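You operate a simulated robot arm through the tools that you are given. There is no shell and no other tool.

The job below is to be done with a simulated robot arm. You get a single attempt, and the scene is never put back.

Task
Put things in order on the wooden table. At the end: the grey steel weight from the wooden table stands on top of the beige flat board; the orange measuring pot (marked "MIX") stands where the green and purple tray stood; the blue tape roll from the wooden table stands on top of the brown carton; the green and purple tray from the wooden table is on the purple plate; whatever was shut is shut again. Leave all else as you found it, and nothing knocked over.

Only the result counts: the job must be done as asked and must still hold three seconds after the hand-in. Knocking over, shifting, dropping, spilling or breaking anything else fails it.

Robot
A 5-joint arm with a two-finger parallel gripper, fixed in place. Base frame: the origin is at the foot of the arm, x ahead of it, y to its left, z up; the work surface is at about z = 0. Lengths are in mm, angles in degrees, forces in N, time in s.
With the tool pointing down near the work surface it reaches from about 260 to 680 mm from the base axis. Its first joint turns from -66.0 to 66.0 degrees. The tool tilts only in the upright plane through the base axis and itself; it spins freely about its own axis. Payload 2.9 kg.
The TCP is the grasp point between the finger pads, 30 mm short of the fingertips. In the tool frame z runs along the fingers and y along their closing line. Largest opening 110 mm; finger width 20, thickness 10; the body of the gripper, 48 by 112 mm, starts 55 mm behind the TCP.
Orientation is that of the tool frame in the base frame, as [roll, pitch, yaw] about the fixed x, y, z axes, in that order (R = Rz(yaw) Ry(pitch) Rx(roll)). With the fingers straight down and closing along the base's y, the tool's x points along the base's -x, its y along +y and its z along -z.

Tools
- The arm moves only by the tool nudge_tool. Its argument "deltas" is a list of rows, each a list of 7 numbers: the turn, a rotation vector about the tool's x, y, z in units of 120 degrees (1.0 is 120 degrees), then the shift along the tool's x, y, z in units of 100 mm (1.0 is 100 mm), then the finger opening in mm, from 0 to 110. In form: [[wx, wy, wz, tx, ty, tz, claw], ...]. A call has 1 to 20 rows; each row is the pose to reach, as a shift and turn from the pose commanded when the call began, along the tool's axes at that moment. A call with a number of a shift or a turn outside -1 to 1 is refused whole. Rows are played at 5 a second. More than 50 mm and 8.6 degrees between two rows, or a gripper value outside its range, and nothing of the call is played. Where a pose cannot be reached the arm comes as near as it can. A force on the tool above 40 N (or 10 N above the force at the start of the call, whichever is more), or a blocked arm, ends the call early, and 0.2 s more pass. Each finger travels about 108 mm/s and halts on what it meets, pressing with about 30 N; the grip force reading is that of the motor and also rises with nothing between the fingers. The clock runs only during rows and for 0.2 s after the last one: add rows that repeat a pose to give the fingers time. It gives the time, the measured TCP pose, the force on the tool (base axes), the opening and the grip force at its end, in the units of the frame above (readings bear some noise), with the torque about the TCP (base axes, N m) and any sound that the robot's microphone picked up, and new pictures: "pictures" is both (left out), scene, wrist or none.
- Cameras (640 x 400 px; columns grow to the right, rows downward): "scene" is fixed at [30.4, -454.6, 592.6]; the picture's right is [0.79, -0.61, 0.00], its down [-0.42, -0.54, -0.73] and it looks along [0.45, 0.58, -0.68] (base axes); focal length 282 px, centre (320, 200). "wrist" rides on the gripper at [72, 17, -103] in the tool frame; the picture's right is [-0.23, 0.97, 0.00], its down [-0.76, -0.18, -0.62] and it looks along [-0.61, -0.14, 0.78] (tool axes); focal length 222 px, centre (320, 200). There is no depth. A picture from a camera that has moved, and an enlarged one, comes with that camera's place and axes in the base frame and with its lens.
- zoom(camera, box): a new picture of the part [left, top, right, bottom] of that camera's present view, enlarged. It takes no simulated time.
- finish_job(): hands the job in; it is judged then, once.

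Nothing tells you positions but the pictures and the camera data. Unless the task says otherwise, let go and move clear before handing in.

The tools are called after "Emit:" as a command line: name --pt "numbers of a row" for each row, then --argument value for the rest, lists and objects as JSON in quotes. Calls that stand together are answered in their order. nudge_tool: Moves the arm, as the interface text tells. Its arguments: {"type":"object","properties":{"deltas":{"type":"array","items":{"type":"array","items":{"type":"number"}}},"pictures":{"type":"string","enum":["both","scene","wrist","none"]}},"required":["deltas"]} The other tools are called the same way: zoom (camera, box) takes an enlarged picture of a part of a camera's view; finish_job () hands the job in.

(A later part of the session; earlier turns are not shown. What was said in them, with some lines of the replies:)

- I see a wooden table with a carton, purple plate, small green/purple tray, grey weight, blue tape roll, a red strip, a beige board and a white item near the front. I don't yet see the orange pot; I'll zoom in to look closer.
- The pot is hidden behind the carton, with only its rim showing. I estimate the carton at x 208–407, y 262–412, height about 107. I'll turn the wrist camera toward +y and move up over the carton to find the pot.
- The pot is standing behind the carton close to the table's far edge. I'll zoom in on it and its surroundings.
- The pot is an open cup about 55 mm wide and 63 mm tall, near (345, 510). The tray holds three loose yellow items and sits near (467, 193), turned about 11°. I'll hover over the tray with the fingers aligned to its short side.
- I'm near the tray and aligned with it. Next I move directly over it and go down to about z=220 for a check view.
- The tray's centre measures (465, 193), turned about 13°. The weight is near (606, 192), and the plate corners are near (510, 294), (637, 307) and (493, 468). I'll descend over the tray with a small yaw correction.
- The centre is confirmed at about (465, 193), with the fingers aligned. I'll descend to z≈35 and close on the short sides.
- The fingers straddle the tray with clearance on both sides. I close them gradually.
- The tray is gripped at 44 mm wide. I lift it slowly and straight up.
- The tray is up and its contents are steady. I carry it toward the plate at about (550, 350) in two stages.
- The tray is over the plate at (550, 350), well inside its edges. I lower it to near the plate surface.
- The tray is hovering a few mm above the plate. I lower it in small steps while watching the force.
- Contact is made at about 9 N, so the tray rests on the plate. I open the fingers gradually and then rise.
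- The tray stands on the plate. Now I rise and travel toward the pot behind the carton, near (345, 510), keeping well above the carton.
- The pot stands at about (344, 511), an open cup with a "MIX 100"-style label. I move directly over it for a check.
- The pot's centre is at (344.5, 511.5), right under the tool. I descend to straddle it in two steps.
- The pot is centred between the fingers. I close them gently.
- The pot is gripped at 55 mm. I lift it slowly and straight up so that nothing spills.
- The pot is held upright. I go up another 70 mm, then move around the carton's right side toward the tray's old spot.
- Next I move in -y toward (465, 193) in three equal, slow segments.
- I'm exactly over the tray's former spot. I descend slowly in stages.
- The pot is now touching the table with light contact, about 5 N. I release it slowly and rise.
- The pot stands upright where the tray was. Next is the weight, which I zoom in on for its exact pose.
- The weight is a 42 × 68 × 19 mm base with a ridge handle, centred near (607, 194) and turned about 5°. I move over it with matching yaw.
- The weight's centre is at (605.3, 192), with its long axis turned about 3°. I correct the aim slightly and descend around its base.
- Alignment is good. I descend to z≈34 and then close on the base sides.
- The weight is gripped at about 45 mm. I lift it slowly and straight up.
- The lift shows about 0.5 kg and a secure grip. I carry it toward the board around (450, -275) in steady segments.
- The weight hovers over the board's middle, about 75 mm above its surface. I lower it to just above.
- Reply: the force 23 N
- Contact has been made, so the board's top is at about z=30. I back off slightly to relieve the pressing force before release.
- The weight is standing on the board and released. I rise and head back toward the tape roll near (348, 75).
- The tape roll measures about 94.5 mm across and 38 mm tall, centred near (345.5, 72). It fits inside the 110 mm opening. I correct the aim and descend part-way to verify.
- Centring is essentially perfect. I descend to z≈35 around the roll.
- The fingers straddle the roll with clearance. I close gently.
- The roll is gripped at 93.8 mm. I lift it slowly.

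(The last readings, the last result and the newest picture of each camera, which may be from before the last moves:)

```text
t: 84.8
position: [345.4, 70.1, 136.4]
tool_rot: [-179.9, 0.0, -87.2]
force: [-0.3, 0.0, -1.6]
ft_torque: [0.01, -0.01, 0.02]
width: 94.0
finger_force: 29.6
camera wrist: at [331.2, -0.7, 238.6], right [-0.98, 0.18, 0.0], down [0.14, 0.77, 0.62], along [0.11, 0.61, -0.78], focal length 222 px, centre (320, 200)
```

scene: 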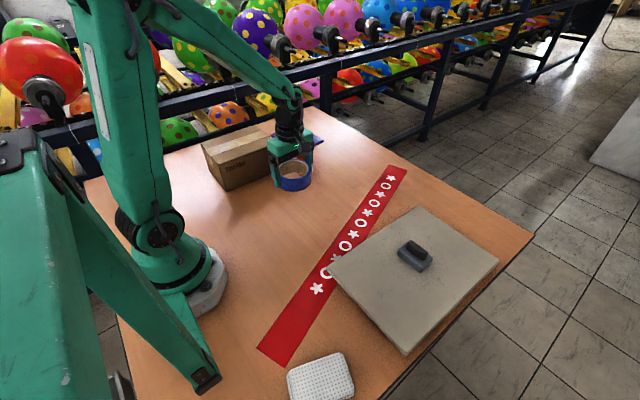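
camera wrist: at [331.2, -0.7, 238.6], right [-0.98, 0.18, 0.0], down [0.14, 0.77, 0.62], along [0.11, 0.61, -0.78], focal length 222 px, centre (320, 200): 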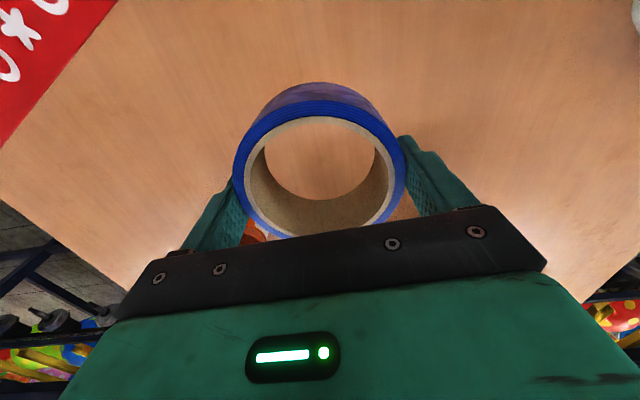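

The roll is held level. I go up another 70 mm and then travel over to the carton's centre at about (307, 337).

Emit:
nudge_tool --pt "0 0 0 0 0 -0.08 75" --pt "0 0 0 0 0 -0.2 75" --pt "0 0 0 0 0 -0.34 75" --pt "0 0 0 0 0 -0.48 75" --pt "0 0 0 0 0 -0.6 75" --pt "0 0 0 -0.05 0.005 -0.68 75" --pt "0 0 0 -0.15 0.014 -0.7 75" --pt "0 0 0 -0.28 0.026 -0.7 75" --pt "0 0 0 -0.42 0.039 -0.7 75" --pt "0 0 0 -0.57 0.053 -0.7 75" --pt "0 0 0 -0.73 0.068 -0.7 75" --pt "0 0 0 -0.892 0.083 -0.7 75" --pictures "none"

Emit:
nudge_tool --pt "0 0 0 -0.13 0.012 0 75" --pt "0 0 0 -0.28 0.026 0 75" --pt "0 0 0 -0.43 0.04 0 75" --pt "0 0 0 -0.58 0.054 0 75" --pt "0 0 0 -0.73 0.068 0 75" --pt "0 0 0 -0.892 0.083 0 75" --pictures "none"

Emit:
nudge_tool --pt "0 0 0 -0.13 0.012 0 75" --pt "0 0 0 -0.28 0.026 0 75" --pt "0 0 0 -0.43 0.04 0 75" --pt "0 0 0 -0.58 0.054 0 75" --pt "0 0 0 -0.72 0.067 0 75" --pt "0 0 0 -0.83 0.077 0 75" --pt "0 0 0 -0.892 0.083 0 75" --pt "0 0 0 -0.892 0.083 0 75" --pictures "both"

Emit:
zoom --camera "scene" --box '[180, 70, 340, 200]'

```text
t: 87.4
position: [331.4, 159.0, 206.0]
tool_rot: [-180.0, 0.0, -87.1]
force: [0.5, -0.1, -0.8]
ft_torque: [0.02, -0.03, 0.01]
width: 93.9
finger_force: 29.9
```

```text
t: 88.8
position: [318.0, 248.2, 205.4]
tool_rot: [-180.0, 0.0, -87.2]
force: [-0.3, 0.5, -0.9]
ft_torque: [-0.03, 0.0, 0.01]
width: 94.2
finger_force: 30.1
```

```text
t: 90.6
position: [307.4, 336.5, 206.3]
tool_rot: [-180.0, 0.0, -87.2]
force: [-0.1, 0.4, -0.5]
ft_torque: [0.0, 0.0, -0.01]
width: 93.8
finger_force: 29.9
camera wrist: at [293.3, 265.5, 308.5], right [-0.98, 0.18, 0.0], down [0.14, 0.77, 0.62], along [0.11, 0.61, -0.78], focal length 222 px, centre (320, 200)
```

scene: 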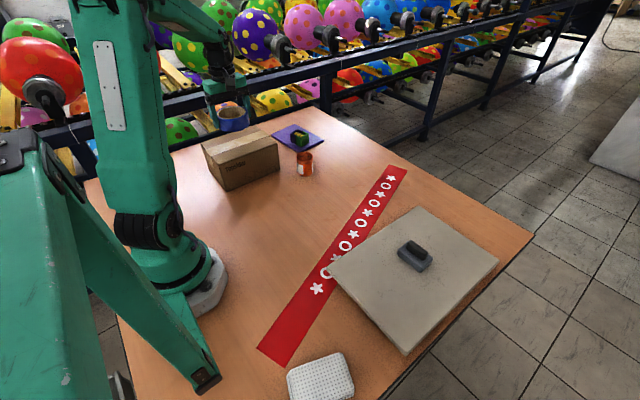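
wrist: 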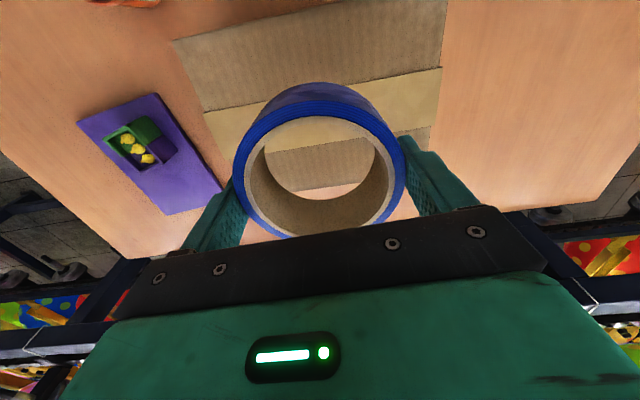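

```text
3.08 times, centred on (260, 135) of scene
camera zoom: at [30.4, -454.6, 592.6], right [0.79, -0.61, 0.0], down [-0.42, -0.54, -0.73], along [0.45, 0.58, -0.68], focal length 869 px, centre (505, 400)
```

zoom: 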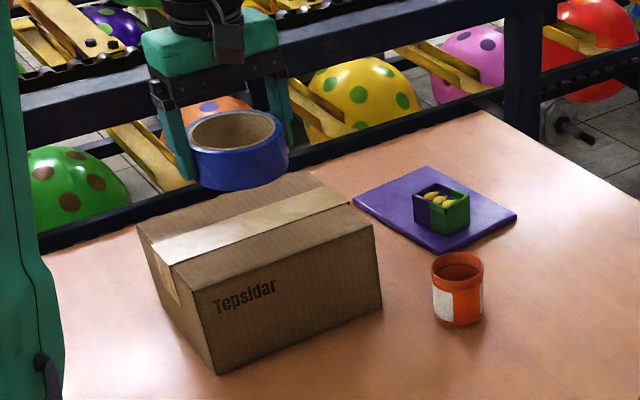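

The roll is centred over the carton, about 64 mm above it. I lower it to just above the top.

Emit:
nudge_tool --pt "0 0 0 0 0 0.05 75" --pt "0 0 0 0 0 0.14 75" --pt "0 0 0 0 0 0.25 75" --pt "0 0 0 0 0 0.36 75" --pt "0 0 0 0 0 0.45 75" --pt "0 0 0 0 0 0.51 75" --pt "0 0 0 0 0 0.54 75" --pt "0 0 0 0 0 0.54 75" --pictures "wrist"

Emit:
zoom --camera "scene" --box '[190, 90, 290, 200]'

```text
t: 92.4
position: [306.2, 336.7, 151.0]
tool_rot: [180.0, 0.0, -87.2]
force: [-0.2, 0.8, -1.1]
ft_torque: [-0.01, 0.0, -0.01]
width: 93.8
finger_force: 29.9
camera wrist: at [293.6, 265.6, 254.3], right [-0.98, 0.18, 0.0], down [0.14, 0.77, 0.62], along [0.11, 0.61, -0.78], focal length 222 px, centre (320, 200)
```

wrist: 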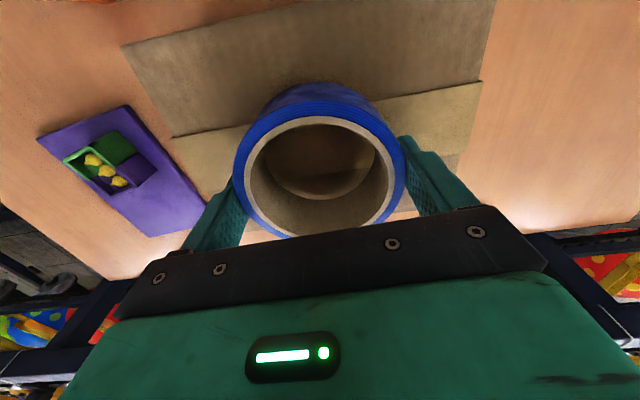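

```text
3.64 times, centred on (240, 145) of scene
camera zoom: at [30.4, -454.6, 592.6], right [0.79, -0.61, 0.0], down [-0.42, -0.54, -0.73], along [0.45, 0.58, -0.68], focal length 1027 px, centre (611, 400)
```

zoom: 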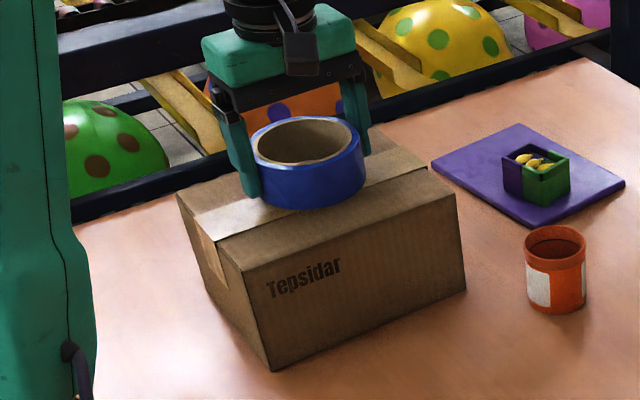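

Emit:
nudge_tool --pt "0 0 0 0 0 0.02 75" --pt "0 0 0 0 0 0.04 75" --pt "0 0 0 0 0 0.04 75" --pictures "none"

Emit:
nudge_tool --pt "0 0 0 0 0 0.01 75" --pt "0 0 0 0 0 0.015 75" --pt "0 0 0 0 0 0.015 75" --pictures "none"

```text
t: 93.2
position: [306.5, 337.5, 147.4]
tool_rot: [180.0, 0.1, -87.2]
force: [0.2, 0.0, -0.2]
ft_torque: [0.01, 0.03, 0.01]
width: 93.8
finger_force: 29.9
```

```text
t: 94.0
position: [306.6, 336.8, 146.0]
tool_rot: [-180.0, 0.0, -87.2]
force: [-0.4, 1.1, 3.1]
ft_torque: [-0.09, 0.07, 0.01]
width: 93.8
finger_force: 29.9
```

Light contact is felt at about 4 N, so the roll rests on the carton. I release gradually.

Emit:
nudge_tool --pt "0 0 0 0 0 0 86" --pt "0 0 0 0 0 0 92" --pt "0 0 0 0 0 0 96" --pt "0 0 0 0 0 0 100" --pt "0 0 0 0 0 0 105" --pt "0 0 0 0 0 0 110" --pt "0 0 0 0 0 0 110" --pictures "wrist"

Emit:
zoom --camera "scene" --box '[190, 90, 290, 200]'

```text
t: 95.6
position: [306.8, 338.6, 146.0]
tool_rot: [179.9, 0.0, -87.1]
force: [0.5, -0.3, 0.6]
ft_torque: [-0.02, 0.02, 0.02]
width: 109.7
finger_force: 0.1
camera wrist: at [293.2, 265.4, 248.7], right [-0.98, 0.18, 0.0], down [0.14, 0.77, 0.62], along [0.11, 0.61, -0.78], focal length 222 px, centre (320, 200)
```

wrist: 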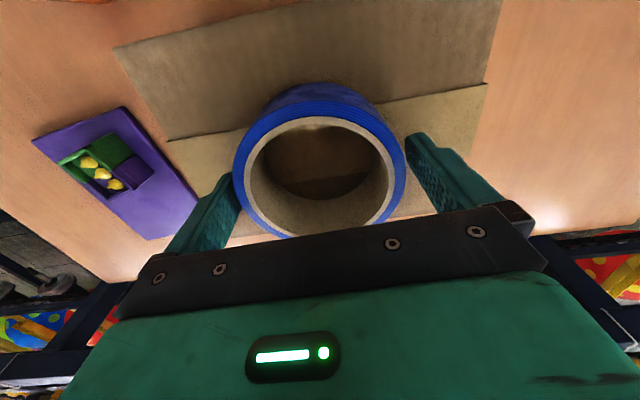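

```text
3.64 times, centred on (240, 145) of scene
camera zoom: at [30.4, -454.6, 592.6], right [0.79, -0.61, 0.0], down [-0.42, -0.54, -0.73], along [0.45, 0.58, -0.68], focal length 1027 px, centre (611, 400)
```

zoom: 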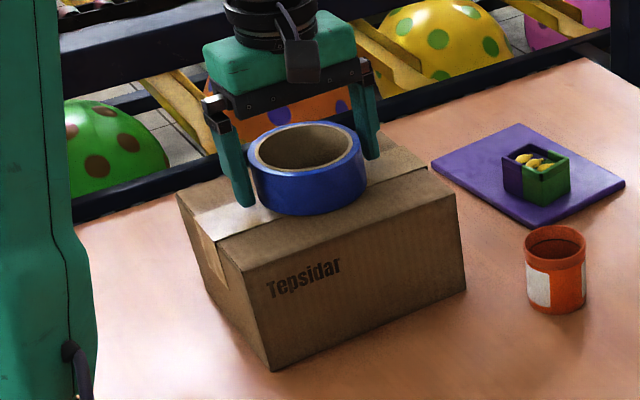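

The roll sits on the carton with the fingers clear on both sides. I rise straight up.

Emit:
nudge_tool --pt "0 0 0 0 0 -0.08 110" --pt "0 0 0 0 0 -0.2 110" --pt "0 0 0 0 0 -0.35 110" --pt "0 0 0 0 0 -0.5 110" --pt "0 0 0 0 0 -0.75 110" --pt "0 0 0 0 0 -1.0 110" --pt "0 0 0 0 0 -1.0 110" --pictures "both"

Emit:
zoom --camera "scene" --box '[190, 100, 370, 220]'

Emit:
zoom --camera "wrist" --box '[40, 0, 500, 240]'

```text
t: 97.2
position: [307.8, 336.6, 244.8]
tool_rot: [-180.0, 0.1, -87.3]
force: [0.6, -0.4, -0.3]
ft_torque: [0.02, 0.01, -0.01]
width: 110.2
finger_force: 0.1
camera wrist: at [293.6, 265.3, 349.0], right [-0.98, 0.18, 0.0], down [0.14, 0.77, 0.62], along [0.11, 0.61, -0.78], focal length 222 px, centre (320, 200)
```

scene: 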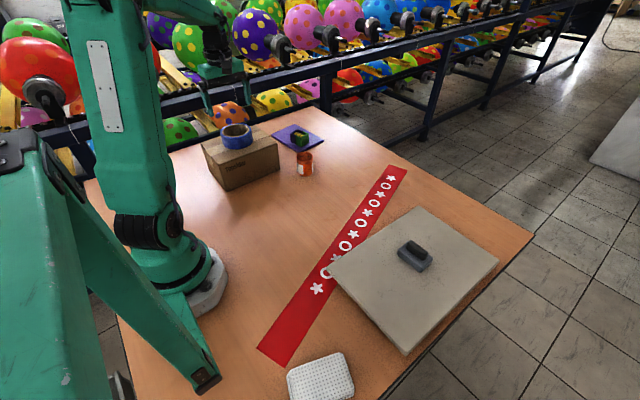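
wrist: 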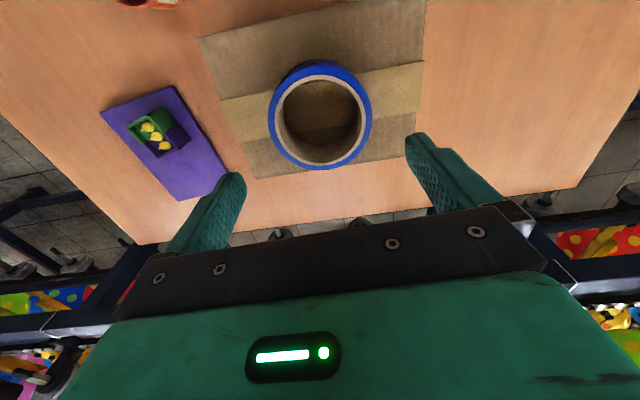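

```text
3.33 times, centred on (280, 160) of scene
camera zoom: at [30.4, -454.6, 592.6], right [0.79, -0.61, 0.0], down [-0.42, -0.54, -0.73], along [0.45, 0.58, -0.68], focal length 941 px, centre (453, 333)
```

zoom: 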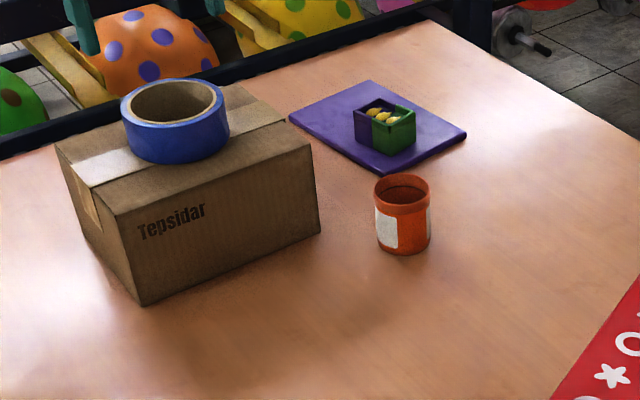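

```text
1.39 times, centred on (270, 120) of wrist
camera zoom: at [293.6, 265.3, 349.0], right [-0.98, 0.18, 0.0], down [0.14, 0.77, 0.62], along [0.11, 0.61, -0.78], focal length 309 px, centre (390, 311)
```

zoom: 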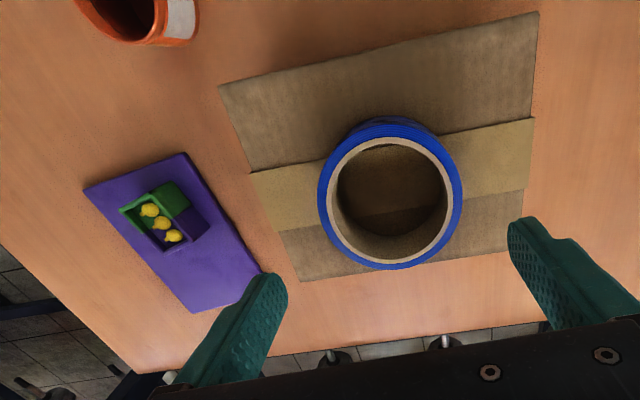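

Everything is in its place. The tape roll is on the carton, the pot is on the tray's old spot, the tray is on the plate, and the weight is on the board. The carton, plate and board have not moved and nothing was opened. The hand is clear above, so I hand the job in.

Emit:
finish_job

```text
The job is handed in.
```

The job is handed in; no verdict came back, but the last pictures before hand-in showed everything where you asked:

- **Grey steel weight:** it stands near the middle of the beige board.
- **Orange "MIX" pot:** it stands upright where the tray stood, within a few millimetres.
- **Blue tape roll:** it stands on top of the brown carton, close to the centre.
- **Green and purple tray:** it sits fully on the purple plate, with its three yellow pieces still inside.

I opened nothing, so there was nothing to shut again. The carton, plate and board looked unmoved in the last pictures, and nothing was knocked over. The gripper was open and well above the tape roll at hand-in.
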